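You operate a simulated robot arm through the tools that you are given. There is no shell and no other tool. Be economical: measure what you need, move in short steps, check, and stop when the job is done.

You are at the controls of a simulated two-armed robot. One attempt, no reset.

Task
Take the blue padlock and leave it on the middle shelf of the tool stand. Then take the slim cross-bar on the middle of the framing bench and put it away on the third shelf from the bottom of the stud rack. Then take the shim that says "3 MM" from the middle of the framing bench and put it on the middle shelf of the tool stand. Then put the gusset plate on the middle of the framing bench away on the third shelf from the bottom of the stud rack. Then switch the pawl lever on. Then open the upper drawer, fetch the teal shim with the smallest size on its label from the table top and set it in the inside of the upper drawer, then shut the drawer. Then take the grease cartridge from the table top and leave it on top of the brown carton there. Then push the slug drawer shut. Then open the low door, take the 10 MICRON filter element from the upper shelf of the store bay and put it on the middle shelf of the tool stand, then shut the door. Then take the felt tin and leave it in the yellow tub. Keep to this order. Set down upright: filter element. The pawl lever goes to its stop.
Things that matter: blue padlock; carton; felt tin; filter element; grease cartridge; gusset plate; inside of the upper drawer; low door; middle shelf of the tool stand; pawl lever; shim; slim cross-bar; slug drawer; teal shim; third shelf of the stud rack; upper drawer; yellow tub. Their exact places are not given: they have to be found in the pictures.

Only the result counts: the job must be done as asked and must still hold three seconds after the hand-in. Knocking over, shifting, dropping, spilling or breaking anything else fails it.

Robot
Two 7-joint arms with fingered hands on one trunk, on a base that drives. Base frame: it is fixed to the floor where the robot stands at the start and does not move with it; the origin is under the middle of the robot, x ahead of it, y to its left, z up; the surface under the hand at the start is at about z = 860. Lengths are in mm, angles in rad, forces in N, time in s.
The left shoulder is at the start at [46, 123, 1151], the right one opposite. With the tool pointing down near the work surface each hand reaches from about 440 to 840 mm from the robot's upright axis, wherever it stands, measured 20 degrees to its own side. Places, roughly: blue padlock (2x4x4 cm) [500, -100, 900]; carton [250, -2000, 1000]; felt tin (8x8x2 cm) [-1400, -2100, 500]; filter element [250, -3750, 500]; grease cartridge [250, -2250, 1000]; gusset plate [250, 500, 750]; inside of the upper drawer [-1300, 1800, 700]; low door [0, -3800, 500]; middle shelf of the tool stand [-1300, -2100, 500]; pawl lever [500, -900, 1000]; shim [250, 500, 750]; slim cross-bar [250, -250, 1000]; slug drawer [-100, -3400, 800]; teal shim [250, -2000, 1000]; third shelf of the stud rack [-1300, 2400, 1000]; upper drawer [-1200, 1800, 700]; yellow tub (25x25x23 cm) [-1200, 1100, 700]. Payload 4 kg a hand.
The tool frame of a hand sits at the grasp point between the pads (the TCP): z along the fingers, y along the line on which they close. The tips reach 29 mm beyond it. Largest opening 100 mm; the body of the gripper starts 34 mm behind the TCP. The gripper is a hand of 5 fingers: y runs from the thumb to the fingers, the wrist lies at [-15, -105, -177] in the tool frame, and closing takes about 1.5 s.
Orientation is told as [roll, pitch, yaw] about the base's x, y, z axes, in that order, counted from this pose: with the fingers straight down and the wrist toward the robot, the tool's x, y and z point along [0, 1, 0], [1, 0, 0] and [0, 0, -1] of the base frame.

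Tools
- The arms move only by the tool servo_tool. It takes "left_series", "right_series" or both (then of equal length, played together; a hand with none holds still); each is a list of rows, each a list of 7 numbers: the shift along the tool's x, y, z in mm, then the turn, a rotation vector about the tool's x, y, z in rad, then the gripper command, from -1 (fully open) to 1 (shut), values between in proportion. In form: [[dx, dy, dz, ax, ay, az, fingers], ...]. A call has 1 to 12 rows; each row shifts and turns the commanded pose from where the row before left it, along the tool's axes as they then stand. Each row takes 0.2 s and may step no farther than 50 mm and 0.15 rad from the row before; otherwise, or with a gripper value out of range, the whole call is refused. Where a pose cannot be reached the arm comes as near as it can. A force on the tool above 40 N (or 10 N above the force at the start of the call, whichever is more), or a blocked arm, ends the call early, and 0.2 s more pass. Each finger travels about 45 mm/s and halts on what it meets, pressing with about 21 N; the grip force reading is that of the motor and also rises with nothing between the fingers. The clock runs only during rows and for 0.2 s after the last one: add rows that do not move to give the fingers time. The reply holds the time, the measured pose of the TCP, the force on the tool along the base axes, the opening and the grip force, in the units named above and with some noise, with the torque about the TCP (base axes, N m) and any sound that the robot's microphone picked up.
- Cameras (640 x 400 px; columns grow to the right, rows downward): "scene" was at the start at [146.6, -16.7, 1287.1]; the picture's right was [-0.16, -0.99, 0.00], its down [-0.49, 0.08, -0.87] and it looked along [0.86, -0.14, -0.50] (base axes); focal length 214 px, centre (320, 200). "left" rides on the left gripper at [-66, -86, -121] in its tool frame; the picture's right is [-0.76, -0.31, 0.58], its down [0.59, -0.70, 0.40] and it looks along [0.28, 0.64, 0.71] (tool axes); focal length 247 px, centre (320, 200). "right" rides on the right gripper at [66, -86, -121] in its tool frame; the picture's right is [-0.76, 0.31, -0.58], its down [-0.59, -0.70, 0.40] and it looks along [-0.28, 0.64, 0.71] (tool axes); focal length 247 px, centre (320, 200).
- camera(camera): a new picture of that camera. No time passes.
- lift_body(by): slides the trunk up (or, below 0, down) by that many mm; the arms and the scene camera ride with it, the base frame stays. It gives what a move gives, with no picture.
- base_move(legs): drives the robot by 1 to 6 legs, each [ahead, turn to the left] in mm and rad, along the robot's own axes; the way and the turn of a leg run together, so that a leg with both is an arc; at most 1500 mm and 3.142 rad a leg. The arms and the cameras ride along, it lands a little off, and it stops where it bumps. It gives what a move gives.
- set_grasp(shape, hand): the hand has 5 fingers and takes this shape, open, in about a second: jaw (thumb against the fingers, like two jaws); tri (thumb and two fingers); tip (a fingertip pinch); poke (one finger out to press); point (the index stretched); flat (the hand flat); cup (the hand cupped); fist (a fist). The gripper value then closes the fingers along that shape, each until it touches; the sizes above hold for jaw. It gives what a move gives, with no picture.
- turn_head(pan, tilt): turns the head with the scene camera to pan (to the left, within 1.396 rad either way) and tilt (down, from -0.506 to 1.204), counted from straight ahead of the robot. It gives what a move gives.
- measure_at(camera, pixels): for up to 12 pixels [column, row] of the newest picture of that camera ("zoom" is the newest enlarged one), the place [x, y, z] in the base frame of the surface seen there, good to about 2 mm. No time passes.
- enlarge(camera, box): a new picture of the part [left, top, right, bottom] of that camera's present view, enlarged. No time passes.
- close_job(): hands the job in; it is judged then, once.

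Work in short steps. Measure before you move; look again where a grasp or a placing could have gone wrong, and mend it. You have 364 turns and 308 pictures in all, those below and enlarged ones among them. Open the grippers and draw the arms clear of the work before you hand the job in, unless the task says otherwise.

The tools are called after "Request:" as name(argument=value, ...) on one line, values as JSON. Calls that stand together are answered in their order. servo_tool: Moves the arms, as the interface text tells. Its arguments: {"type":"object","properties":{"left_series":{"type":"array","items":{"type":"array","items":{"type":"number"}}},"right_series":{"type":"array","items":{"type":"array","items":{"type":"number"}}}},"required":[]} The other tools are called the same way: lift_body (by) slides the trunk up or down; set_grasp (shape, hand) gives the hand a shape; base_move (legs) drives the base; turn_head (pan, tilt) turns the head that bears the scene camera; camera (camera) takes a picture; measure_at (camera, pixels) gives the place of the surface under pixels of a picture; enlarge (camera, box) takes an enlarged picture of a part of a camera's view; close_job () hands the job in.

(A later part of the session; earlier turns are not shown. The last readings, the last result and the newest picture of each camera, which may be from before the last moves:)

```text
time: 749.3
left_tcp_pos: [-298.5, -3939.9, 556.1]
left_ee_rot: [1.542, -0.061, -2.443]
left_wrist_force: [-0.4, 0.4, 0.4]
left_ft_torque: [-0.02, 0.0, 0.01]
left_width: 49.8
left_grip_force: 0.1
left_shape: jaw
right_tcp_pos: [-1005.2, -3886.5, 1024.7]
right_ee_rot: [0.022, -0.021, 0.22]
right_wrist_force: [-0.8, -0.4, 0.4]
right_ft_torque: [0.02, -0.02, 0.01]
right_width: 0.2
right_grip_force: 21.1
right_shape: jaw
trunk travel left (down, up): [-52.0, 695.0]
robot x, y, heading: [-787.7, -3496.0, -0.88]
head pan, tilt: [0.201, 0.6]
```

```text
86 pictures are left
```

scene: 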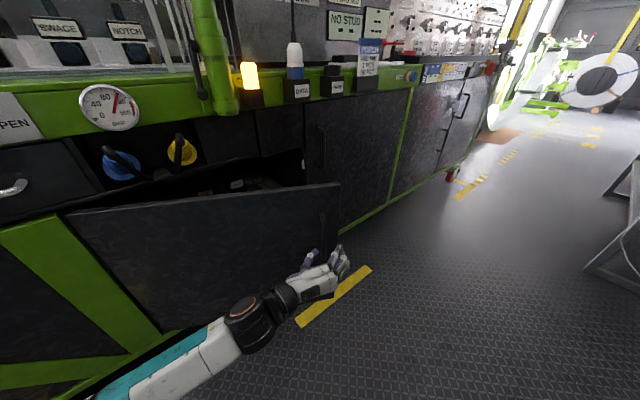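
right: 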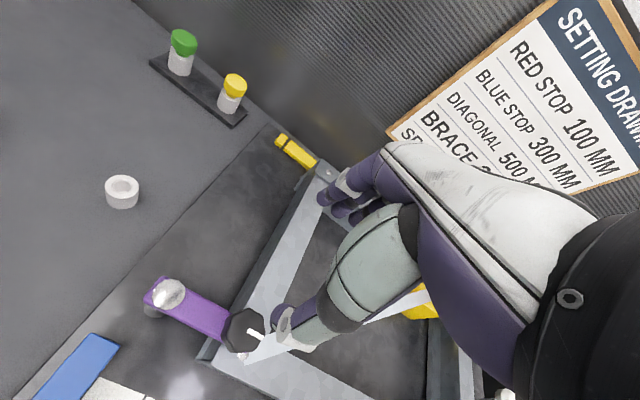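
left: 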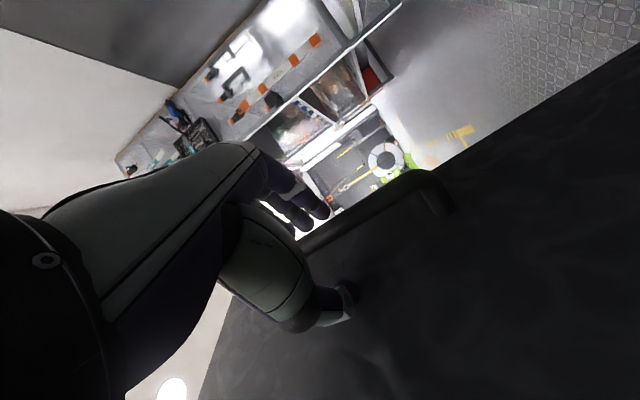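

The bar is between thumb and fingers. I close and begin reversing along the arc with small lateral corrections.

Request:
servo_tool(left_series=[[0, 0, 0, 0, 0, 0, 0.5], [0, 0, 0, 0, 0, 0, 1], [0, 0, 0, 0, 0, 0, 1], [0, 0, 0, 0, 0, 0, 1], [0, 0, 0, 0, 0, 0, 1]])

Request:
servo_tool(left_series=[[0, 9, -12, 0, 0, 0, 1], [0, 9, -12, 0, 0, 0, 1], [0, 9, -12, 0, 0, 0, 1], [0, 6, -14, 0, 0, 0, 1], [0, 6, -14, 0, 0, 0, 1], [0, 0, 0, 0, 0, 0, 1]])

Request:
camera(camera="scene")

```text
time: 750.5
left_tcp_pos: [-299.7, -3939.9, 553.9]
left_ee_rot: [1.542, -0.061, -2.443]
left_wrist_force: [-2.6, -4.7, 0.1]
left_ft_torque: [0.0, -0.17, -0.08]
left_width: 5.2
left_grip_force: 21.0
left_shape: jaw
right_tcp_pos: [-1004.5, -3887.0, 1025.8]
right_ee_rot: [0.024, -0.022, 0.218]
right_wrist_force: [-0.2, -0.5, -0.3]
right_ft_torque: [0.0, 0.0, -0.02]
right_width: 0.0
right_grip_force: 21.0
right_shape: jaw
trunk travel left (down, up): [-52.0, 695.0]
robot x, y, heading: [-788.6, -3494.9, -0.884]
head pan, tilt: [0.201, 0.6]
```

```text
time: 751.9
left_tcp_pos: [-361.7, -3913.9, 556.2]
left_ee_rot: [1.54, -0.049, -2.425]
left_wrist_force: [18.5, 22.1, -0.9]
left_ft_torque: [0.0, 0.05, -0.17]
left_width: 9.4
left_grip_force: 20.9
left_shape: jaw
right_tcp_pos: [-1003.2, -3887.0, 1026.4]
right_ee_rot: [0.023, -0.018, 0.22]
right_wrist_force: [0.7, 0.0, -0.3]
right_ft_torque: [0.01, -0.03, 0.02]
right_width: 0.1
right_grip_force: 20.8
right_shape: jaw
trunk travel left (down, up): [-52.0, 695.0]
robot x, y, heading: [-790.1, -3494.8, -0.879]
head pan, tilt: [0.201, 0.6]
stopped in row 6 (left hand): the force on the tool passed its limit at 41 N (the readings are from after the stop); the commanded pose is now the measured one
```

```text
85 pictures are left
```

scene: 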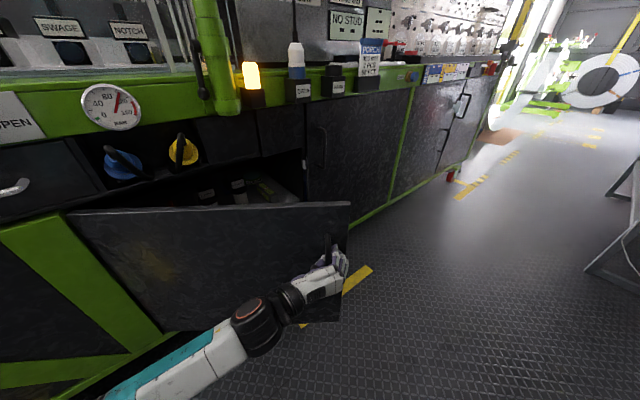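

The handle follows. A straight reverse of 200 mm now matches the arc within about 1 cm.

Request:
base_move(legs=[[-100, 0]])

Request:
base_move(legs=[[-100, 0]])

Request:
camera(camera="scene")

```text
time: 753.1
left_tcp_pos: [-431.7, -3836.4, 558.8]
left_ee_rot: [1.539, -0.055, -2.436]
left_wrist_force: [1.9, 2.0, -2.8]
left_ft_torque: [0.05, -0.01, -0.49]
left_width: 7.7
left_grip_force: 20.7
left_shape: jaw
right_tcp_pos: [-1067.8, -3809.2, 1025.5]
right_ee_rot: [0.025, -0.022, 0.222]
right_wrist_force: [0.8, -0.1, 0.6]
right_ft_torque: [0.0, 0.01, 0.0]
right_width: 0.0
right_grip_force: 21.4
right_shape: jaw
trunk travel left (down, up): [-52.0, 695.0]
robot x, y, heading: [-854.2, -3417.7, -0.875]
head pan, tilt: [0.201, 0.6]
```

```text
time: 754.2
left_tcp_pos: [-491.2, -3757.1, 558.3]
left_ee_rot: [1.539, -0.055, -2.428]
left_wrist_force: [29.0, 16.1, -1.7]
left_ft_torque: [0.07, 0.0, -0.31]
left_width: 11.0
left_grip_force: 21.1
left_shape: jaw
right_tcp_pos: [-1130.1, -3730.2, 1026.6]
right_ee_rot: [0.024, -0.02, 0.221]
right_wrist_force: [-0.3, 0.4, 0.3]
right_ft_torque: [0.02, -0.02, 0.04]
right_width: 0.0
right_grip_force: 21.3
right_shape: jaw
trunk travel left (down, up): [-52.0, 695.0]
robot x, y, heading: [-918.5, -3341.3, -0.879]
head pan, tilt: [0.201, 0.6]
```

```text
84 pictures are left
```

scene: 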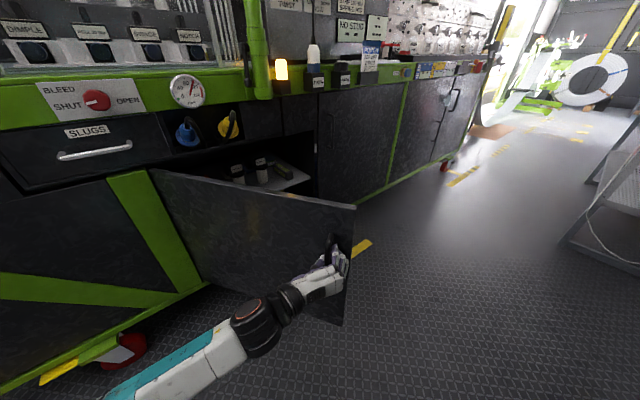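

Door at about 57°. I go on with 50 mm steps and lateral corrections.

Request:
servo_tool(left_series=[[0, -8, 0, 0, 0, 0, 1], [0, -6, 0, 0, 0, 0, 1]])

Request:
base_move(legs=[[-50, 0]])

Request:
servo_tool(left_series=[[0, -8, 0, 0, 0, 0, 1], [0, -8, 0, 0, 0, 0, 1]])

Request:
base_move(legs=[[-50, 0]])

Request:
camera(camera="scene")

```text
time: 754.8
left_tcp_pos: [-483.8, -3749.4, 558.0]
left_ee_rot: [1.54, -0.054, -2.431]
left_wrist_force: [-3.3, -0.6, -0.8]
left_ft_torque: [0.13, -0.08, -0.1]
left_width: 5.4
left_grip_force: 21.1
left_shape: jaw
right_tcp_pos: [-1132.6, -3731.9, 1025.5]
right_ee_rot: [0.024, -0.022, 0.223]
right_wrist_force: [0.2, 0.3, -0.7]
right_ft_torque: [0.02, 0.0, 0.03]
right_width: 0.0
right_grip_force: 21.0
right_shape: jaw
trunk travel left (down, up): [-52.0, 695.0]
robot x, y, heading: [-917.2, -3337.3, -0.882]
head pan, tilt: [0.201, 0.6]
```

```text
time: 755.8
left_tcp_pos: [-513.1, -3709.6, 556.5]
left_ee_rot: [1.54, -0.049, -2.423]
left_wrist_force: [25.9, 11.2, 1.0]
left_ft_torque: [-0.01, -0.03, -0.08]
left_width: 8.1
left_grip_force: 21.3
left_shape: jaw
right_tcp_pos: [-1163.2, -3692.1, 1026.2]
right_ee_rot: [0.022, -0.021, 0.225]
right_wrist_force: [0.5, 0.3, -0.4]
right_ft_torque: [-0.01, -0.02, -0.03]
right_width: 0.0
right_grip_force: 20.7
right_shape: jaw
trunk travel left (down, up): [-52.0, 695.0]
robot x, y, heading: [-952.5, -3301.8, -0.878]
head pan, tilt: [0.201, 0.6]
```

```text
time: 756.4
left_tcp_pos: [-504.8, -3699.2, 557.1]
left_ee_rot: [1.54, -0.053, -2.43]
left_wrist_force: [-12.1, -4.0, -2.0]
left_ft_torque: [0.15, -0.1, -0.09]
left_width: 5.2
left_grip_force: 21.1
left_shape: jaw
right_tcp_pos: [-1165.0, -3691.9, 1026.4]
right_ee_rot: [0.025, -0.021, 0.225]
right_wrist_force: [1.6, 0.2, -0.5]
right_ft_torque: [0.01, -0.02, -0.03]
right_width: 0.0
right_grip_force: 20.9
right_shape: jaw
trunk travel left (down, up): [-52.0, 695.0]
robot x, y, heading: [-952.8, -3302.8, -0.879]
head pan, tilt: [0.201, 0.6]
```

```text
time: 757.3
left_tcp_pos: [-531.6, -3660.9, 557.5]
left_ee_rot: [1.542, -0.047, -2.417]
left_wrist_force: [26.6, 8.7, 0.9]
left_ft_torque: [0.02, 0.01, -0.12]
left_width: 7.7
left_grip_force: 21.2
left_shape: jaw
right_tcp_pos: [-1194.0, -3653.2, 1026.5]
right_ee_rot: [0.025, -0.02, 0.224]
right_wrist_force: [1.0, -0.2, 0.3]
right_ft_torque: [0.02, 0.0, -0.03]
right_width: 0.0
right_grip_force: 20.9
right_shape: jaw
trunk travel left (down, up): [-52.0, 695.0]
robot x, y, heading: [-981.5, -3266.1, -0.878]
head pan, tilt: [0.201, 0.6]
```

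```text
83 pictures are left
```

scene: 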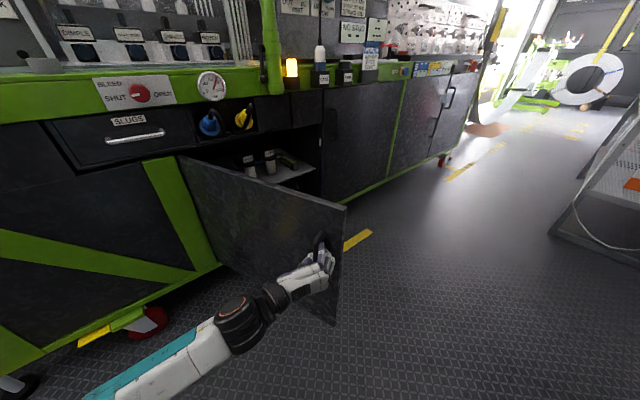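

About 70°. Two more steps.

Request:
servo_tool(left_series=[[0, -10, 0, 0, 0, 0, 1], [0, -10, 0, 0, 0, 0, 1]])

Request:
base_move(legs=[[-45, 0]])

Request:
servo_tool(left_series=[[0, -12, 0, 0, 0, 0, 1], [0, -12, 0, 0, 0, 0, 1]])

Request:
base_move(legs=[[-45, 0]])

Request:
camera(camera="scene")

```text
time: 757.9
left_tcp_pos: [-521.7, -3646.9, 556.0]
left_ee_rot: [1.539, -0.052, -2.426]
left_wrist_force: [-24.2, -5.8, -1.2]
left_ft_torque: [0.05, -0.22, -0.07]
left_width: 4.8
left_grip_force: 21.6
left_shape: jaw
right_tcp_pos: [-1197.0, -3655.3, 1025.2]
right_ee_rot: [0.025, -0.023, 0.223]
right_wrist_force: [0.1, 0.6, 0.5]
right_ft_torque: [0.02, 0.0, 0.03]
right_width: 0.1
right_grip_force: 20.7
right_shape: jaw
trunk travel left (down, up): [-52.0, 695.0]
robot x, y, heading: [-982.6, -3262.3, -0.884]
head pan, tilt: [0.201, 0.6]
```

```text
time: 758.8
left_tcp_pos: [-540.5, -3610.4, 555.0]
left_ee_rot: [1.542, -0.044, -2.409]
left_wrist_force: [24.0, 4.9, 1.7]
left_ft_torque: [-0.04, 0.02, -0.07]
left_width: 7.0
left_grip_force: 21.3
left_shape: jaw
right_tcp_pos: [-1221.7, -3619.4, 1025.0]
right_ee_rot: [0.024, -0.019, 0.224]
right_wrist_force: [-0.1, -0.8, 0.1]
right_ft_torque: [0.01, 0.01, -0.02]
right_width: 0.0
right_grip_force: 20.9
right_shape: jaw
trunk travel left (down, up): [-52.0, 695.0]
robot x, y, heading: [-1010.6, -3226.6, -0.878]
head pan, tilt: [0.201, 0.6]
```

```text
time: 759.6
left_tcp_pos: [-534.2, -3596.1, 555.4]
left_ee_rot: [1.541, -0.057, -2.43]
left_wrist_force: [-12.8, -1.7, -0.3]
left_ft_torque: [0.06, -0.07, -0.01]
left_width: 5.2
left_grip_force: 21.2
left_shape: jaw
right_tcp_pos: [-1225.5, -3619.1, 1025.8]
right_ee_rot: [0.023, -0.025, 0.226]
right_wrist_force: [0.2, 1.1, -0.5]
right_ft_torque: [0.0, 0.0, 0.0]
right_width: 0.1
right_grip_force: 21.2
right_shape: jaw
trunk travel left (down, up): [-52.0, 695.0]
robot x, y, heading: [-1009.4, -3223.2, -0.878]
head pan, tilt: [0.201, 0.6]
stopped in row 2 (left hand): the force on the tool passed its limit at 41 N (the readings are from after the stop); the commanded pose is now the measured one
```

```text
time: 760.3
left_tcp_pos: [-535.1, -3595.0, 555.3]
left_ee_rot: [1.541, -0.058, -2.433]
left_wrist_force: [-2.4, -0.5, -0.2]
left_ft_torque: [0.04, -0.1, 0.06]
left_width: 5.1
left_grip_force: 20.9
left_shape: jaw
right_tcp_pos: [-1224.6, -3618.2, 1026.2]
right_ee_rot: [0.024, -0.023, 0.224]
right_wrist_force: [0.2, 1.1, -0.6]
right_ft_torque: [0.0, -0.02, 0.0]
right_width: 0.0
right_grip_force: 21.3
right_shape: jaw
trunk travel left (down, up): [-52.0, 695.0]
robot x, y, heading: [-1013.8, -3223.9, -0.883]
head pan, tilt: [0.201, 0.6]
stopped in leg 1: the robot was blocked; the commanded pose is now the measured one
```

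```text
82 pictures are left
```

scene: 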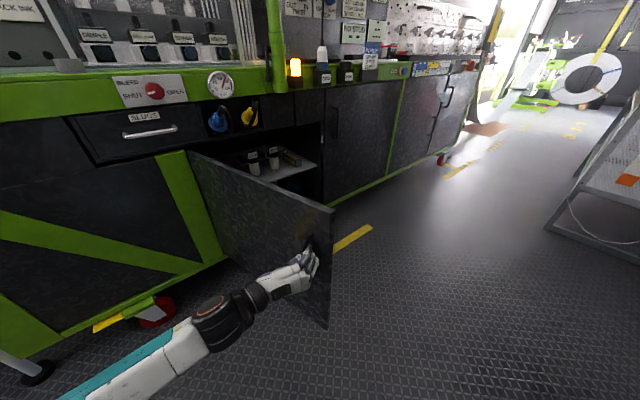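

The door stands about 76° open. I release the handle and look at the filters' labels.

Request:
servo_tool(left_series=[[0, 0, 0, 0, 0, 0, 0.4], [0, 0, 0, 0, 0, 0, 0], [0, 0, 0, 0, 0, 0, -0.1], [0, 0, 0, 0, 0, 0, -0.1], [0, 0, -15, 0, 0, 0, -0.1], [0, 0, -15, 0, 0, 0, -0.1]])

Request:
enlarge(camera="scene", box=[225, 125, 325, 195])

```text
time: 761.7
left_tcp_pos: [-554.3, -3571.5, 555.8]
left_ee_rot: [1.54, -0.056, -2.432]
left_wrist_force: [-0.1, 0.3, 0.4]
left_ft_torque: [0.0, -0.01, 0.01]
left_width: 54.8
left_grip_force: 0.1
left_shape: jaw
right_tcp_pos: [-1223.1, -3618.9, 1025.7]
right_ee_rot: [0.023, -0.021, 0.226]
right_wrist_force: [0.6, -0.5, 0.1]
right_ft_torque: [0.01, 0.01, 0.0]
right_width: 0.0
right_grip_force: 20.8
right_shape: jaw
trunk travel left (down, up): [-52.0, 695.0]
robot x, y, heading: [-1011.2, -3229.7, -0.883]
head pan, tilt: [0.201, 0.6]
```

```text
5.71 times, centred on (275, 160) of scene
```

zoom: 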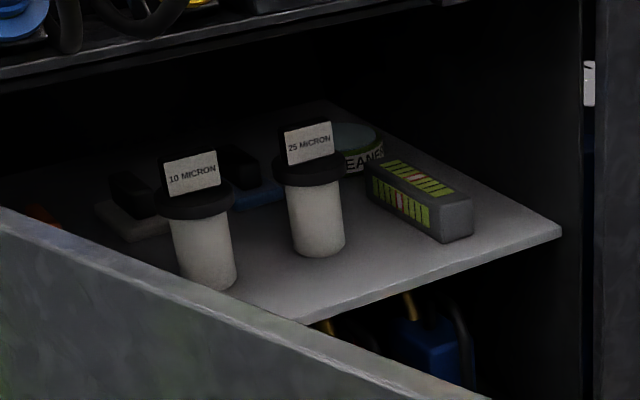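

The left one (y ≈ −3764) is 10 MICRON. I measure its body, cap and handle.

Request:
measure_at(camera="zoom", pixels=[[192, 172], [195, 200], [205, 245], [215, 285], [178, 245], [232, 245], [165, 205], [232, 195], [315, 230], [140, 225], [300, 310], [60, 215]])

```text
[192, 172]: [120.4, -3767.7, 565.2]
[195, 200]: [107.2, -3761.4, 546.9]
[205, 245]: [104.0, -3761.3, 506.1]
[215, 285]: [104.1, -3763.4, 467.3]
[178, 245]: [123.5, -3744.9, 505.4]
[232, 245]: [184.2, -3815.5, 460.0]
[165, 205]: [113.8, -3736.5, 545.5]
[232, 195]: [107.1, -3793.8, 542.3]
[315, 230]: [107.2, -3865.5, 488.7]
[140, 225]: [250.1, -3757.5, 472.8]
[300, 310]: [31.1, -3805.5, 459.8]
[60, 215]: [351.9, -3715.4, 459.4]
```

Filter 10 MICRON: axis ≈ (125, −3764), radius ≈ 20, body z 459–535. I drive around the open door's edge to (−860, −4210).

Request:
base_move(legs=[[0, -0.657], [700, 0], [0, 0.34], [300, 0]])

Request:
base_move(legs=[[0, 1.5]])

Request:
camera(camera="scene")

```text
time: 763.3
left_tcp_pos: [-705.1, -3717.8, 556.0]
left_ee_rot: [1.537, -0.065, -2.802]
left_wrist_force: [-0.5, -0.8, -0.1]
left_ft_torque: [0.0, -0.01, -0.02]
left_width: 54.8
left_grip_force: 0.0
left_shape: jaw
right_tcp_pos: [-1332.7, -3525.2, 1022.0]
right_ee_rot: [0.051, 0.009, -0.092]
right_wrist_force: [-0.3, 0.3, 0.4]
right_ft_torque: [0.04, 0.03, 0.01]
right_width: 0.0
right_grip_force: 21.0
right_shape: jaw
trunk travel left (down, up): [-52.0, 695.0]
robot x, y, heading: [-1008.7, -3230.5, -1.23]
head pan, tilt: [0.201, 0.6]
stopped in leg 1: the robot was blocked; the commanded pose is now the measured one
```

```text
time: 765.2
left_tcp_pos: [-539.2, -3564.2, 559.0]
left_ee_rot: [1.547, -0.059, -2.402]
left_wrist_force: [0.4, -0.4, -0.5]
left_ft_torque: [0.01, -0.01, 0.03]
left_width: 54.9
left_grip_force: 0.0
left_shape: jaw
right_tcp_pos: [-1200.0, -3630.0, 1020.2]
right_ee_rot: [0.046, 0.001, 0.285]
right_wrist_force: [0.9, 0.5, 0.6]
right_ft_torque: [0.01, 0.01, 0.01]
right_width: 0.0
right_grip_force: 20.8
right_shape: jaw
trunk travel left (down, up): [-52.0, 695.0]
robot x, y, heading: [-1007.2, -3234.4, -0.854]
head pan, tilt: [0.201, 0.6]
stopped in leg 1: the robot was blocked; the commanded pose is now the measured one
```

```text
80 pictures are left
```

scene: 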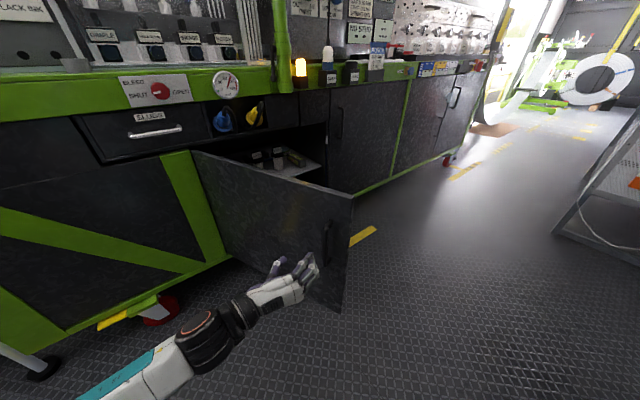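

I batched unwisely; the base is against the wall and turning is blocked. I lift the arms clear of the door first, and will turn left and go past the door in reverse instead.

Request:
lift_body(by=300)

Request:
base_move(legs=[[95, 0]])

```text
time: 768.2
left_tcp_pos: [-539.8, -3564.9, 857.8]
left_ee_rot: [1.544, -0.059, -2.403]
left_wrist_force: [0.3, 0.0, -0.7]
left_ft_torque: [-0.01, 0.03, -0.01]
left_width: 55.1
left_grip_force: 0.1
left_shape: jaw
right_tcp_pos: [-1200.2, -3630.4, 1321.9]
right_ee_rot: [0.046, 0.0, 0.288]
right_wrist_force: [0.1, -0.9, 0.1]
right_ft_torque: [0.04, 0.0, -0.02]
right_width: 0.0
right_grip_force: 21.1
right_shape: jaw
trunk travel left (down, up): [-352.0, 395.0]
robot x, y, heading: [-1008.6, -3233.7, -0.857]
head pan, tilt: [0.201, 0.6]
```

```text
time: 769.4
left_tcp_pos: [-480.2, -3636.4, 857.6]
left_ee_rot: [1.545, -0.059, -2.404]
left_wrist_force: [-0.4, -0.4, 0.6]
left_ft_torque: [0.0, -0.01, -0.02]
left_width: 54.9
left_grip_force: 0.0
left_shape: jaw
right_tcp_pos: [-1138.2, -3701.6, 1321.4]
right_ee_rot: [0.047, -0.001, 0.287]
right_wrist_force: [-0.2, -0.9, -0.2]
right_ft_torque: [0.03, 0.06, -0.01]
right_width: 0.0
right_grip_force: 21.4
right_shape: jaw
trunk travel left (down, up): [-352.0, 395.0]
robot x, y, heading: [-948.1, -3303.4, -0.863]
head pan, tilt: [0.201, 0.6]
```

Request:
base_move(legs=[[0, 2.55]])

Request:
turn_head(pan=-1.3, tilt=0.7)

Request:
camera(camera="scene")

```text
time: 775.8
left_tcp_pos: [-1116.3, -2755.4, 858.3]
left_ee_rot: [1.543, -0.059, 0.084]
left_wrist_force: [-0.2, -0.2, -0.2]
left_ft_torque: [0.02, 0.03, -0.02]
left_width: 55.1
left_grip_force: 0.1
left_shape: jaw
right_tcp_pos: [-554.1, -3103.7, 1321.4]
right_ee_rot: [0.047, 0.001, 2.775]
right_wrist_force: [-0.1, -0.3, 0.3]
right_ft_torque: [0.03, -0.01, 0.02]
right_width: 0.0
right_grip_force: 21.0
right_shape: jaw
trunk travel left (down, up): [-352.0, 395.0]
robot x, y, heading: [-947.8, -3300.3, 1.626]
head pan, tilt: [0.201, 0.6]
```

```text
time: 777.4
left_tcp_pos: [-1117.9, -2754.1, 859.2]
left_ee_rot: [1.544, -0.058, 0.085]
left_wrist_force: [-0.5, -0.1, 0.0]
left_ft_torque: [0.01, 0.01, 0.02]
left_width: 54.8
left_grip_force: 0.1
left_shape: jaw
right_tcp_pos: [-551.8, -3104.2, 1321.6]
right_ee_rot: [0.047, -0.001, 2.776]
right_wrist_force: [1.2, -0.5, -0.1]
right_ft_torque: [-0.04, -0.02, 0.0]
right_width: 0.1
right_grip_force: 21.1
right_shape: jaw
trunk travel left (down, up): [-352.0, 395.0]
robot x, y, heading: [-947.9, -3301.3, 1.63]
head pan, tilt: [-1.3, 0.7]
```

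```text
79 pictures are left
```

scene: 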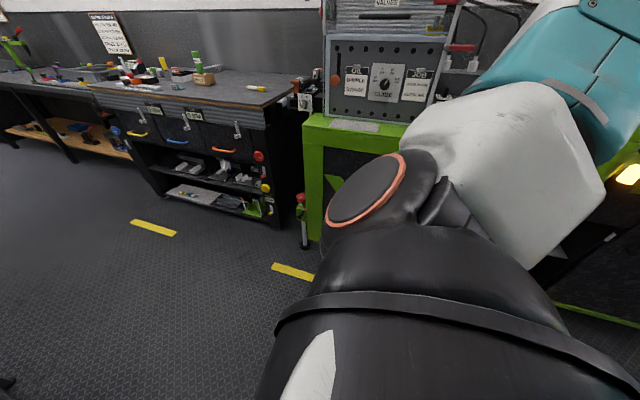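

Turned successfully. I reverse 920 mm past the door.

Request:
base_move(legs=[[-920, 0]])

Request:
base_move(legs=[[0, -1.33]])

Request:
turn_head(pan=0.1, tilt=0.6)

Request:
camera(camera="scene")

```text
time: 782.2
left_tcp_pos: [-1063.9, -3675.7, 859.0]
left_ee_rot: [1.543, -0.059, 0.087]
left_wrist_force: [0.6, -0.5, -0.1]
left_ft_torque: [-0.02, -0.04, -0.03]
left_width: 55.1
left_grip_force: 0.1
left_shape: jaw
right_tcp_pos: [-499.0, -4025.0, 1321.8]
right_ee_rot: [0.045, -0.001, 2.776]
right_wrist_force: [-1.6, -0.4, 0.0]
right_ft_torque: [-0.02, 0.0, 0.03]
right_width: 0.0
right_grip_force: 20.8
right_shape: jaw
trunk travel left (down, up): [-352.0, 395.0]
robot x, y, heading: [-891.3, -4224.1, 1.627]
head pan, tilt: [-1.3, 0.7]
```

```text
time: 786.1
left_tcp_pos: [-386.7, -3950.9, 858.4]
left_ee_rot: [1.544, -0.06, -1.291]
left_wrist_force: [-0.4, -0.6, -0.3]
left_ft_torque: [-0.02, -0.03, 0.0]
left_width: 55.2
left_grip_force: 0.0
left_shape: jaw
right_tcp_pos: [-621.1, -4572.5, 1321.6]
right_ee_rot: [0.047, -0.001, 1.4]
right_wrist_force: [0.2, 0.0, -0.1]
right_ft_torque: [-0.03, -0.01, -0.03]
right_width: 0.1
right_grip_force: 20.8
right_shape: jaw
trunk travel left (down, up): [-352.0, 395.0]
robot x, y, heading: [-889.2, -4224.8, 0.26]
head pan, tilt: [-1.3, 0.7]
```

```text
time: 787.6
left_tcp_pos: [-386.3, -3950.0, 858.9]
left_ee_rot: [1.546, -0.059, -1.291]
left_wrist_force: [-0.2, 0.3, -1.0]
left_ft_torque: [-0.01, 0.03, 0.03]
left_width: 55.2
left_grip_force: 0.1
left_shape: jaw
right_tcp_pos: [-621.1, -4572.8, 1321.4]
right_ee_rot: [0.044, 0.002, 1.4]
right_wrist_force: [0.0, -0.8, 0.4]
right_ft_torque: [-0.02, 0.01, -0.03]
right_width: 0.0
right_grip_force: 21.4
right_shape: jaw
trunk travel left (down, up): [-352.0, 395.0]
robot x, y, heading: [-889.5, -4224.1, 0.253]
head pan, tilt: [0.099, 0.6]
```

```text
78 pictures are left
```

scene: 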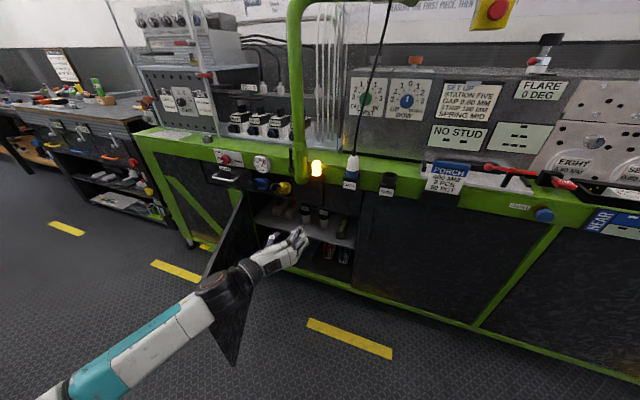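

Good position. I lower the trunk, shift the hand 54 mm left and 58 mm down, pitch 0.2 down and open it.

Request:
lift_body(by=-300)

Request:
servo_tool(left_series=[[-20, -18, 0, 0, -0.1, 0, -0.3], [-20, -18, 0, 0, -0.1, 0, -0.4], [-18, -18, 0, 0, 0, 0, -0.4], [0, 0, 0, 0, 0, 0, -0.4]])

Request:
camera(camera="scene")

```text
time: 790.6
left_tcp_pos: [-386.5, -3951.0, 559.2]
left_ee_rot: [1.545, -0.058, -1.289]
left_wrist_force: [-0.2, -0.3, -0.5]
left_ft_torque: [-0.05, 0.0, 0.04]
left_width: 55.0
left_grip_force: 0.1
left_shape: jaw
right_tcp_pos: [-620.6, -4571.6, 1021.0]
right_ee_rot: [0.046, 0.001, 1.401]
right_wrist_force: [-0.4, -0.4, 0.7]
right_ft_torque: [-0.01, -0.03, -0.02]
right_width: 0.0
right_grip_force: 21.6
right_shape: jaw
trunk travel left (down, up): [-52.0, 695.0]
robot x, y, heading: [-893.7, -4223.9, 0.255]
head pan, tilt: [0.099, 0.6]
```

```text
time: 791.6
left_tcp_pos: [-406.3, -3903.5, 497.1]
left_ee_rot: [1.344, -0.06, -1.29]
left_wrist_force: [0.2, 0.0, -0.7]
left_ft_torque: [0.01, 0.01, 0.04]
left_width: 69.6
left_grip_force: 0.1
left_shape: jaw
right_tcp_pos: [-619.5, -4571.0, 1021.1]
right_ee_rot: [0.047, -0.001, 1.399]
right_wrist_force: [0.6, 0.8, -0.7]
right_ft_torque: [-0.04, 0.02, 0.0]
right_width: 0.1
right_grip_force: 21.1
right_shape: jaw
trunk travel left (down, up): [-52.0, 695.0]
robot x, y, heading: [-893.5, -4226.3, 0.257]
head pan, tilt: [0.099, 0.6]
```

```text
77 pictures are left
```

scene: 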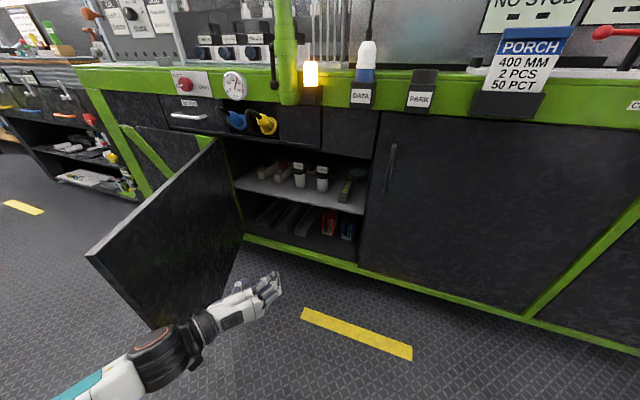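

Path is clear. I raise 6 mm and drive forward 330 mm.

Request:
servo_tool(left_series=[[6, 0, 1, 0, 0, 0, -0.4], [0, 0, 0, 0, 0, 0, -0.4]])

Request:
base_move(legs=[[325, 0]])

Request:
camera(camera="scene")

Request:
camera(camera="left")

```text
time: 792.2
left_tcp_pos: [-404.2, -3902.7, 504.3]
left_ee_rot: [1.345, -0.06, -1.291]
left_wrist_force: [0.6, 0.5, 0.2]
left_ft_torque: [-0.04, 0.0, 0.01]
left_width: 69.7
left_grip_force: 0.1
left_shape: jaw
right_tcp_pos: [-621.0, -4572.0, 1021.3]
right_ee_rot: [0.047, 0.001, 1.401]
right_wrist_force: [0.0, -0.1, 0.0]
right_ft_torque: [0.01, 0.0, 0.0]
right_width: 0.0
right_grip_force: 21.3
right_shape: jaw
trunk travel left (down, up): [-52.0, 695.0]
robot x, y, heading: [-890.9, -4224.4, 0.258]
head pan, tilt: [0.099, 0.6]
```

```text
time: 794.4
left_tcp_pos: [-91.1, -3822.4, 503.4]
left_ee_rot: [1.345, -0.06, -1.291]
left_wrist_force: [0.0, 0.2, -0.7]
left_ft_torque: [0.0, -0.01, 0.02]
left_width: 70.0
left_grip_force: 0.0
left_shape: jaw
right_tcp_pos: [-306.8, -4491.6, 1021.4]
right_ee_rot: [0.045, 0.001, 1.4]
right_wrist_force: [0.1, 0.5, -0.7]
right_ft_torque: [0.0, 0.01, 0.02]
right_width: 0.0
right_grip_force: 21.4
right_shape: jaw
trunk travel left (down, up): [-52.0, 695.0]
robot x, y, heading: [-574.4, -4147.4, 0.253]
head pan, tilt: [0.099, 0.6]
```

```text
76 pictures are left
```

scene: 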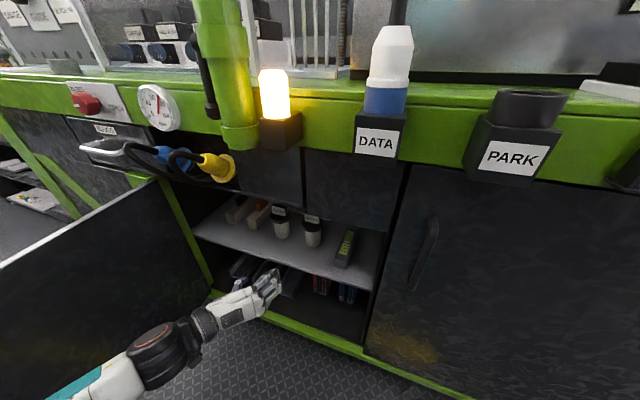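

```text
75 pictures are left
```

left: 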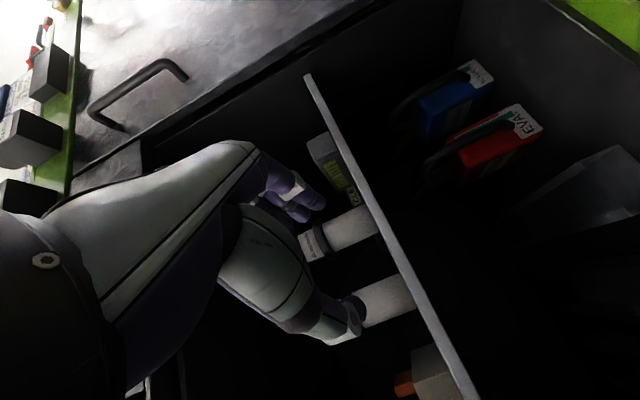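

I measure both filters in the left view to line up with the 10 MICRON one.

Request:
measure_at(camera="left", pixels=[[350, 228], [390, 300], [375, 290], [400, 315], [312, 240], [360, 270], [330, 110]])

Request:
enlarge(camera="scene", box=[200, 180, 380, 310])

```text
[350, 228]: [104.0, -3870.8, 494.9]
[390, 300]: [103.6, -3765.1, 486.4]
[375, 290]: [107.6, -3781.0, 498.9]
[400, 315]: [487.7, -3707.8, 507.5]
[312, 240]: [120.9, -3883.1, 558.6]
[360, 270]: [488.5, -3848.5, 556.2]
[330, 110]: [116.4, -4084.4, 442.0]
```

```text
3.08 times, centred on (290, 245) of scene
```

zoom: 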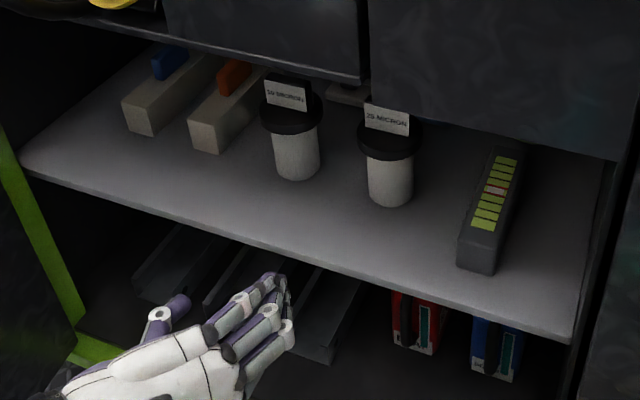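

The hand is in line. I reach in horizontally in two stages.

Request:
servo_tool(left_series=[[8.7, 0.4, 43.2, 0, 0, 0, -0.4], [8.7, 0.4, 43.2, 0, 0, 0, -0.4], [8.7, 0.4, 43.2, 0, 0, 0, -0.4], [0, 0, 0, 0, 0, 0, -0.4]])

Request:
camera(camera="left")

Request:
enlarge(camera="scene", box=[200, 170, 380, 300])

```text
time: 795.4
left_tcp_pos: [36.0, -3784.2, 501.3]
left_ee_rot: [1.343, -0.061, -1.293]
left_wrist_force: [0.0, 0.6, -0.9]
left_ft_torque: [0.03, 0.02, 0.01]
left_width: 69.8
left_grip_force: 0.2
left_shape: jaw
right_tcp_pos: [-307.1, -4492.2, 1020.9]
right_ee_rot: [0.047, 0.0, 1.397]
right_wrist_force: [0.6, 0.7, 0.0]
right_ft_torque: [0.02, -0.03, 0.01]
right_width: 0.0
right_grip_force: 21.1
right_shape: jaw
trunk travel left (down, up): [-52.0, 695.0]
robot x, y, heading: [-576.8, -4140.9, 0.251]
head pan, tilt: [0.099, 0.6]
```

```text
73 pictures are left
```

left: 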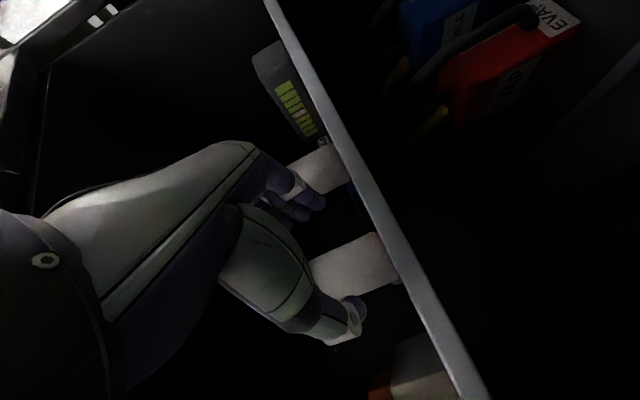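

```text
3.08 times, centred on (290, 235) of scene
```

zoom: 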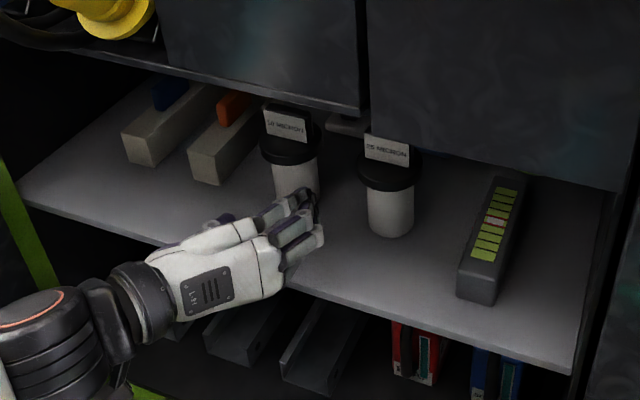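

Well lined up. I go in the last 86 mm and check.

Request:
servo_tool(left_series=[[9.8, 2.3, 30, 0, 0, 0, -0.4], [5, 1.2, 28, 0, 0, 0, -0.4], [5, 1.2, 27, 0, 0, 0, -0.4], [0, 0, 0, 0, 0, 0, -0.4]])

Request:
camera(camera="left")

Request:
enlarge(camera="scene", box=[210, 170, 350, 280])

```text
time: 796.4
left_tcp_pos: [121.1, -3766.4, 500.1]
left_ee_rot: [1.344, -0.06, -1.291]
left_wrist_force: [-0.1, -0.2, 0.1]
left_ft_torque: [0.0, -0.02, 0.0]
left_width: 69.9
left_grip_force: 0.1
left_shape: jaw
right_tcp_pos: [-307.5, -4492.3, 1022.0]
right_ee_rot: [0.046, 0.0, 1.398]
right_wrist_force: [0.4, -0.7, 0.4]
right_ft_torque: [-0.01, 0.0, 0.05]
right_width: 0.0
right_grip_force: 20.8
right_shape: jaw
trunk travel left (down, up): [-52.0, 695.0]
robot x, y, heading: [-577.9, -4144.8, 0.254]
head pan, tilt: [0.099, 0.6]
```

```text
71 pictures are left
```

left: 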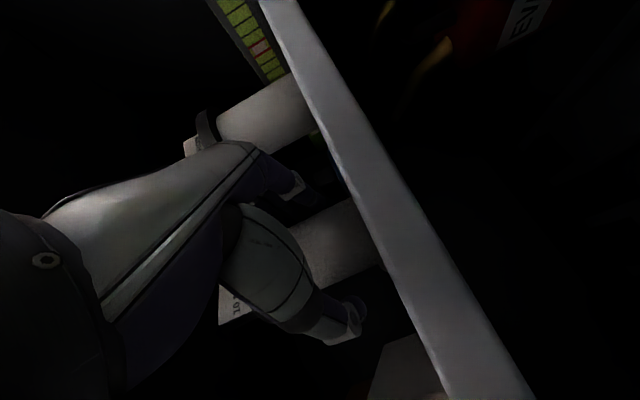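

```text
3.64 times, centred on (280, 225) of scene
```

zoom: 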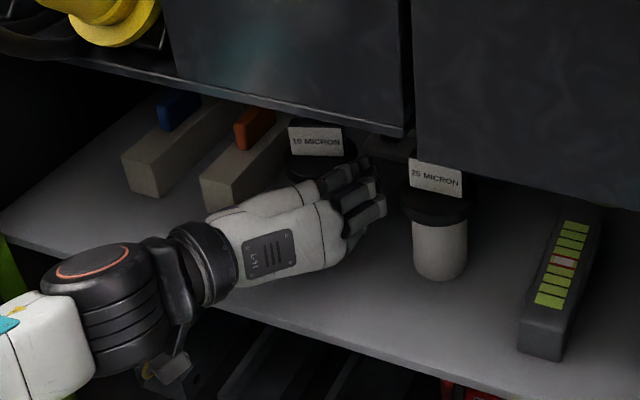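

In place. I close on the body.

Request:
servo_tool(left_series=[[0, 0, 0, 0, 0, 0, 0], [0, 0, 0, 0, 0, 0, 0.5], [0, 0, 0, 0, 0, 0, 1], [0, 0, 0, 0, 0, 0, 1], [0, 0, 0, 0, 0, 0, 1], [0, 0, 0, 0, 0, 0, 1]])

Request:
servo_tool(left_series=[[10, 0, -2, 0, 0, 0, 1], [12, 0, -2, 0, 0, 0, 1], [0, 0, 0, 0, 0, 0, 1]])

Request:
enlarge(camera="scene", box=[210, 170, 350, 280])

```text
time: 797.8
left_tcp_pos: [121.3, -3764.4, 500.1]
left_ee_rot: [1.343, -0.06, -1.291]
left_wrist_force: [0.0, -0.1, 0.3]
left_ft_torque: [0.04, -0.02, 0.0]
left_width: 40.4
left_grip_force: 21.4
left_shape: jaw
right_tcp_pos: [-308.1, -4491.3, 1022.2]
right_ee_rot: [0.044, -0.001, 1.398]
right_wrist_force: [-0.2, -0.2, -0.4]
right_ft_torque: [-0.01, 0.01, 0.03]
right_width: 0.0
right_grip_force: 20.7
right_shape: jaw
trunk travel left (down, up): [-52.0, 695.0]
robot x, y, heading: [-579.2, -4142.8, 0.253]
head pan, tilt: [0.099, 0.6]
```

```text
time: 798.6
left_tcp_pos: [124.3, -3765.2, 522.1]
left_ee_rot: [1.342, -0.059, -1.292]
left_wrist_force: [0.1, 0.2, -2.0]
left_ft_torque: [0.02, 0.02, 0.01]
left_width: 40.4
left_grip_force: 21.1
left_shape: jaw
right_tcp_pos: [-307.9, -4490.3, 1021.0]
right_ee_rot: [0.047, 0.0, 1.398]
right_wrist_force: [-0.5, -0.6, 0.3]
right_ft_torque: [0.0, -0.03, 0.0]
right_width: 0.0
right_grip_force: 21.2
right_shape: jaw
trunk travel left (down, up): [-52.0, 695.0]
robot x, y, heading: [-576.7, -4144.0, 0.255]
head pan, tilt: [0.099, 0.6]
```

```text
3.64 times, centred on (280, 225) of scene
```

zoom: 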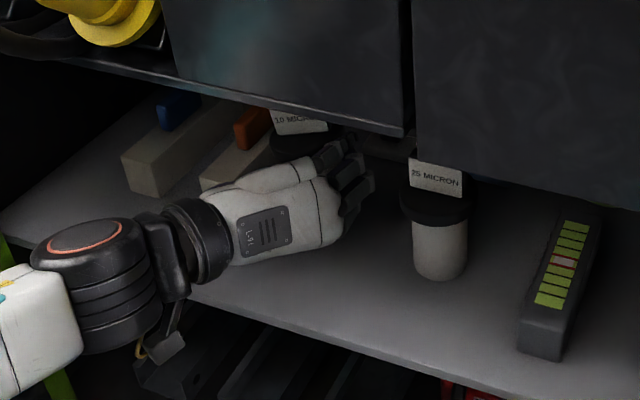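

Lifted 22 mm and held (40 mm). I withdraw horizontally and back the base out.

Request:
servo_tool(left_series=[[-8.7, -0.8, -43.2, 0, 0, 0, 1], [-8.7, -0.8, -43.2, 0, 0, 0, 1], [-8.7, -0.8, -43.2, 0, 0, 0, 1], [-8.7, -0.8, -43.2, 0, 0, 0, 1], [-8.7, -0.8, -43.2, 0, 0, 0, 1], [0, 0, 0, 0, 0, 0, 1]])

Request:
base_move(legs=[[-310, 0]])

Request:
camera(camera="scene")

```text
time: 800.0
left_tcp_pos: [-91.1, -3824.7, 528.9]
left_ee_rot: [1.345, -0.058, -1.29]
left_wrist_force: [-0.1, -0.2, -2.0]
left_ft_torque: [-0.04, -0.03, 0.03]
left_width: 40.7
left_grip_force: 21.1
left_shape: jaw
right_tcp_pos: [-307.9, -4492.2, 1021.2]
right_ee_rot: [0.044, -0.001, 1.396]
right_wrist_force: [-0.2, -0.1, -0.3]
right_ft_torque: [0.03, -0.01, 0.0]
right_width: 0.0
right_grip_force: 20.6
right_shape: jaw
trunk travel left (down, up): [-52.0, 695.0]
robot x, y, heading: [-576.5, -4143.5, 0.253]
head pan, tilt: [0.099, 0.6]
```

```text
time: 802.1
left_tcp_pos: [-384.0, -3901.2, 530.0]
left_ee_rot: [1.343, -0.059, -1.291]
left_wrist_force: [-0.3, -0.2, 0.1]
left_ft_torque: [0.02, 0.01, 0.0]
left_width: 40.6
left_grip_force: 21.4
left_shape: jaw
right_tcp_pos: [-598.5, -4567.2, 1020.4]
right_ee_rot: [0.048, -0.001, 1.399]
right_wrist_force: [0.2, 0.2, -0.5]
right_ft_torque: [0.01, 0.01, 0.02]
right_width: 0.1
right_grip_force: 21.2
right_shape: jaw
trunk travel left (down, up): [-52.0, 695.0]
robot x, y, heading: [-869.5, -4219.0, 0.255]
head pan, tilt: [0.099, 0.6]
```

```text
68 pictures are left
```

scene: 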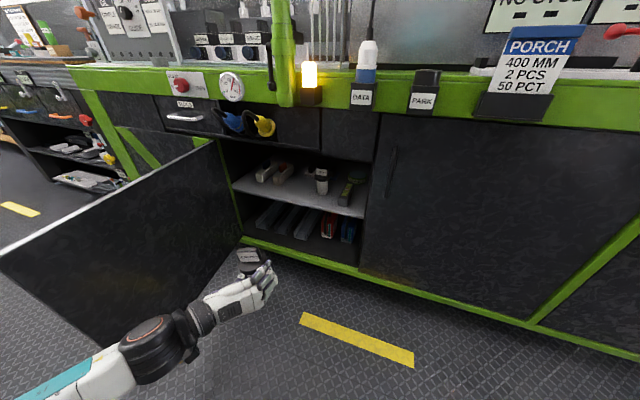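

Filter held. Door shutting comes after the placing. I drive up past the door, keeping left, then toward the tool stand.

Request:
base_move(legs=[[0, 1.316], [900, 0]])

```text
time: 810.0
left_tcp_pos: [-1034.2, -2779.6, 530.0]
left_ee_rot: [1.345, -0.06, 0.009]
left_wrist_force: [0.3, 0.2, -1.3]
left_ft_torque: [-0.06, -0.01, -0.01]
left_width: 40.4
left_grip_force: 21.0
left_shape: jaw
right_tcp_pos: [-450.4, -3166.5, 1021.7]
right_ee_rot: [0.047, 0.0, 2.698]
right_wrist_force: [0.0, 0.7, 0.1]
right_ft_torque: [-0.01, -0.02, 0.0]
right_width: 0.0
right_grip_force: 20.4
right_shape: jaw
trunk travel left (down, up): [-52.0, 695.0]
robot x, y, heading: [-856.5, -3335.5, 1.55]
head pan, tilt: [0.099, 0.6]
```

Request:
base_move(legs=[[0, -0.287], [1372, 0]])

Request:
base_move(legs=[[0, 1.87]])

Request:
turn_head(pan=0.2, tilt=0.6)

Request:
camera(camera="scene")

```text
time: 814.5
left_tcp_pos: [-725.0, -2220.3, 516.3]
left_ee_rot: [1.308, -0.056, -0.244]
left_wrist_force: [-0.2, 0.0, -1.0]
left_ft_torque: [-0.04, -0.02, -0.01]
left_width: 40.7
left_grip_force: 21.1
left_shape: jaw
right_tcp_pos: [-255.2, -2735.0, 1019.1]
right_ee_rot: [0.046, -0.007, 2.443]
right_wrist_force: [-0.2, 0.7, 0.2]
right_ft_torque: [0.01, 0.03, -0.03]
right_width: 0.0
right_grip_force: 21.2
right_shape: jaw
trunk travel left (down, up): [-52.0, 695.0]
robot x, y, heading: [-696.3, -2786.4, 1.299]
head pan, tilt: [0.099, 0.6]
stopped in leg 2: the robot was blocked; the commanded pose is now the measured one
```

```text
time: 817.1
left_tcp_pos: [-1094.7, -2392.2, 518.7]
left_ee_rot: [1.309, -0.091, 0.481]
left_wrist_force: [9.3, 16.1, -3.3]
left_ft_torque: [0.05, -0.07, 0.23]
left_width: 37.7
left_grip_force: 20.5
left_shape: jaw
right_tcp_pos: [-413.7, -2446.7, 1020.4]
right_ee_rot: [0.05, 0.0, -3.087]
right_wrist_force: [-0.1, 0.4, -0.2]
right_ft_torque: [0.01, -0.02, 0.03]
right_width: 0.1
right_grip_force: 21.0
right_shape: jaw
trunk travel left (down, up): [-52.0, 695.0]
robot x, y, heading: [-691.7, -2787.6, 2.046]
head pan, tilt: [0.099, 0.6]
stopped in leg 1: the force on the tool passed its limit at 103 N (the readings are from after the stop); the commanded pose is now the measured one
```

```text
time: 817.8
left_tcp_pos: [-1095.1, -2389.8, 517.9]
left_ee_rot: [1.31, -0.086, 0.48]
left_wrist_force: [15.2, 12.4, -2.4]
left_ft_torque: [0.04, 0.01, 0.64]
left_width: 37.7
left_grip_force: 20.9
left_shape: jaw
right_tcp_pos: [-414.2, -2445.8, 1020.6]
right_ee_rot: [0.05, -0.001, -3.089]
right_wrist_force: [-0.4, 0.4, -0.5]
right_ft_torque: [0.02, 0.02, 0.01]
right_width: 0.1
right_grip_force: 21.3
right_shape: jaw
trunk travel left (down, up): [-52.0, 695.0]
robot x, y, heading: [-695.0, -2783.7, 2.051]
head pan, tilt: [0.201, 0.6]
```

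```text
67 pictures are left
```

scene: 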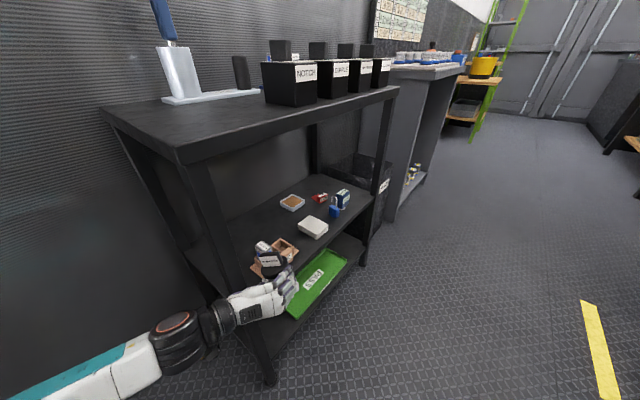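

The base had been blocked early and the turn then pressed the filter against the stand. I turn back at once and inspect.

Request:
base_move(legs=[[0, -0.2]])

Request:
enlarge(camera="scene", box=[200, 160, 420, 340])

Request:
camera(camera="left")

```text
time: 818.9
left_tcp_pos: [-1009.3, -2320.1, 516.3]
left_ee_rot: [1.31, -0.086, 0.283]
left_wrist_force: [0.0, 0.1, -1.0]
left_ft_torque: [-0.02, 0.0, 0.02]
left_width: 39.3
left_grip_force: 21.1
left_shape: jaw
right_tcp_pos: [-352.3, -2509.7, 1020.7]
right_ee_rot: [0.05, 0.0, 2.993]
right_wrist_force: [0.9, -0.6, 0.4]
right_ft_torque: [0.0, 0.0, -0.01]
right_width: 0.0
right_grip_force: 20.7
right_shape: jaw
trunk travel left (down, up): [-52.0, 695.0]
robot x, y, heading: [-693.3, -2786.8, 1.849]
head pan, tilt: [0.201, 0.6]
```

```text
2.22 times, centred on (310, 250) of scene
```

zoom: 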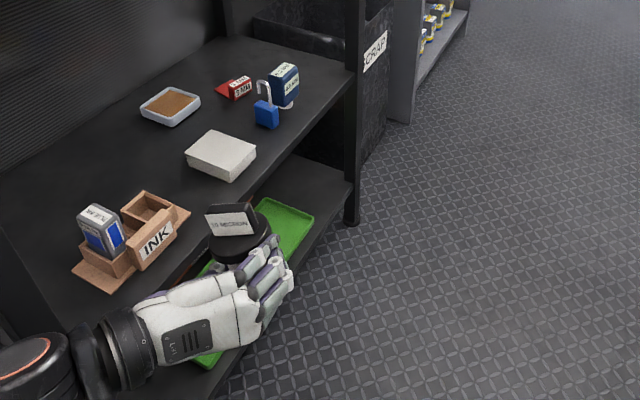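

```text
65 pictures are left
```

left: 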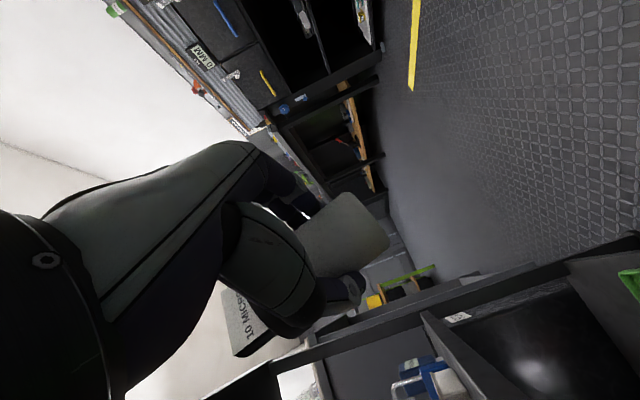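

The shelf's things are intact and the filter is still held. I look to the right to see what blocked the base.

Request:
turn_head(pan=-1.1, tilt=0.75)

Request:
camera(camera="scene")

```text
time: 820.4
left_tcp_pos: [-1009.4, -2317.6, 517.1]
left_ee_rot: [1.31, -0.085, 0.284]
left_wrist_force: [0.3, 0.6, -0.4]
left_ft_torque: [0.01, -0.04, 0.05]
left_width: 39.4
left_grip_force: 21.1
left_shape: jaw
right_tcp_pos: [-353.0, -2510.0, 1020.5]
right_ee_rot: [0.049, 0.0, 2.993]
right_wrist_force: [0.0, 0.7, 0.2]
right_ft_torque: [-0.02, -0.02, -0.01]
right_width: 0.1
right_grip_force: 21.1
right_shape: jaw
trunk travel left (down, up): [-52.0, 695.0]
robot x, y, heading: [-690.1, -2788.0, 1.849]
head pan, tilt: [-1.1, 0.75]
```

```text
64 pictures are left
```

scene: 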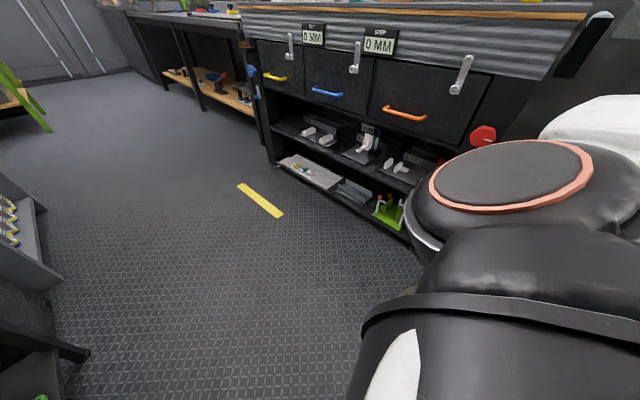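

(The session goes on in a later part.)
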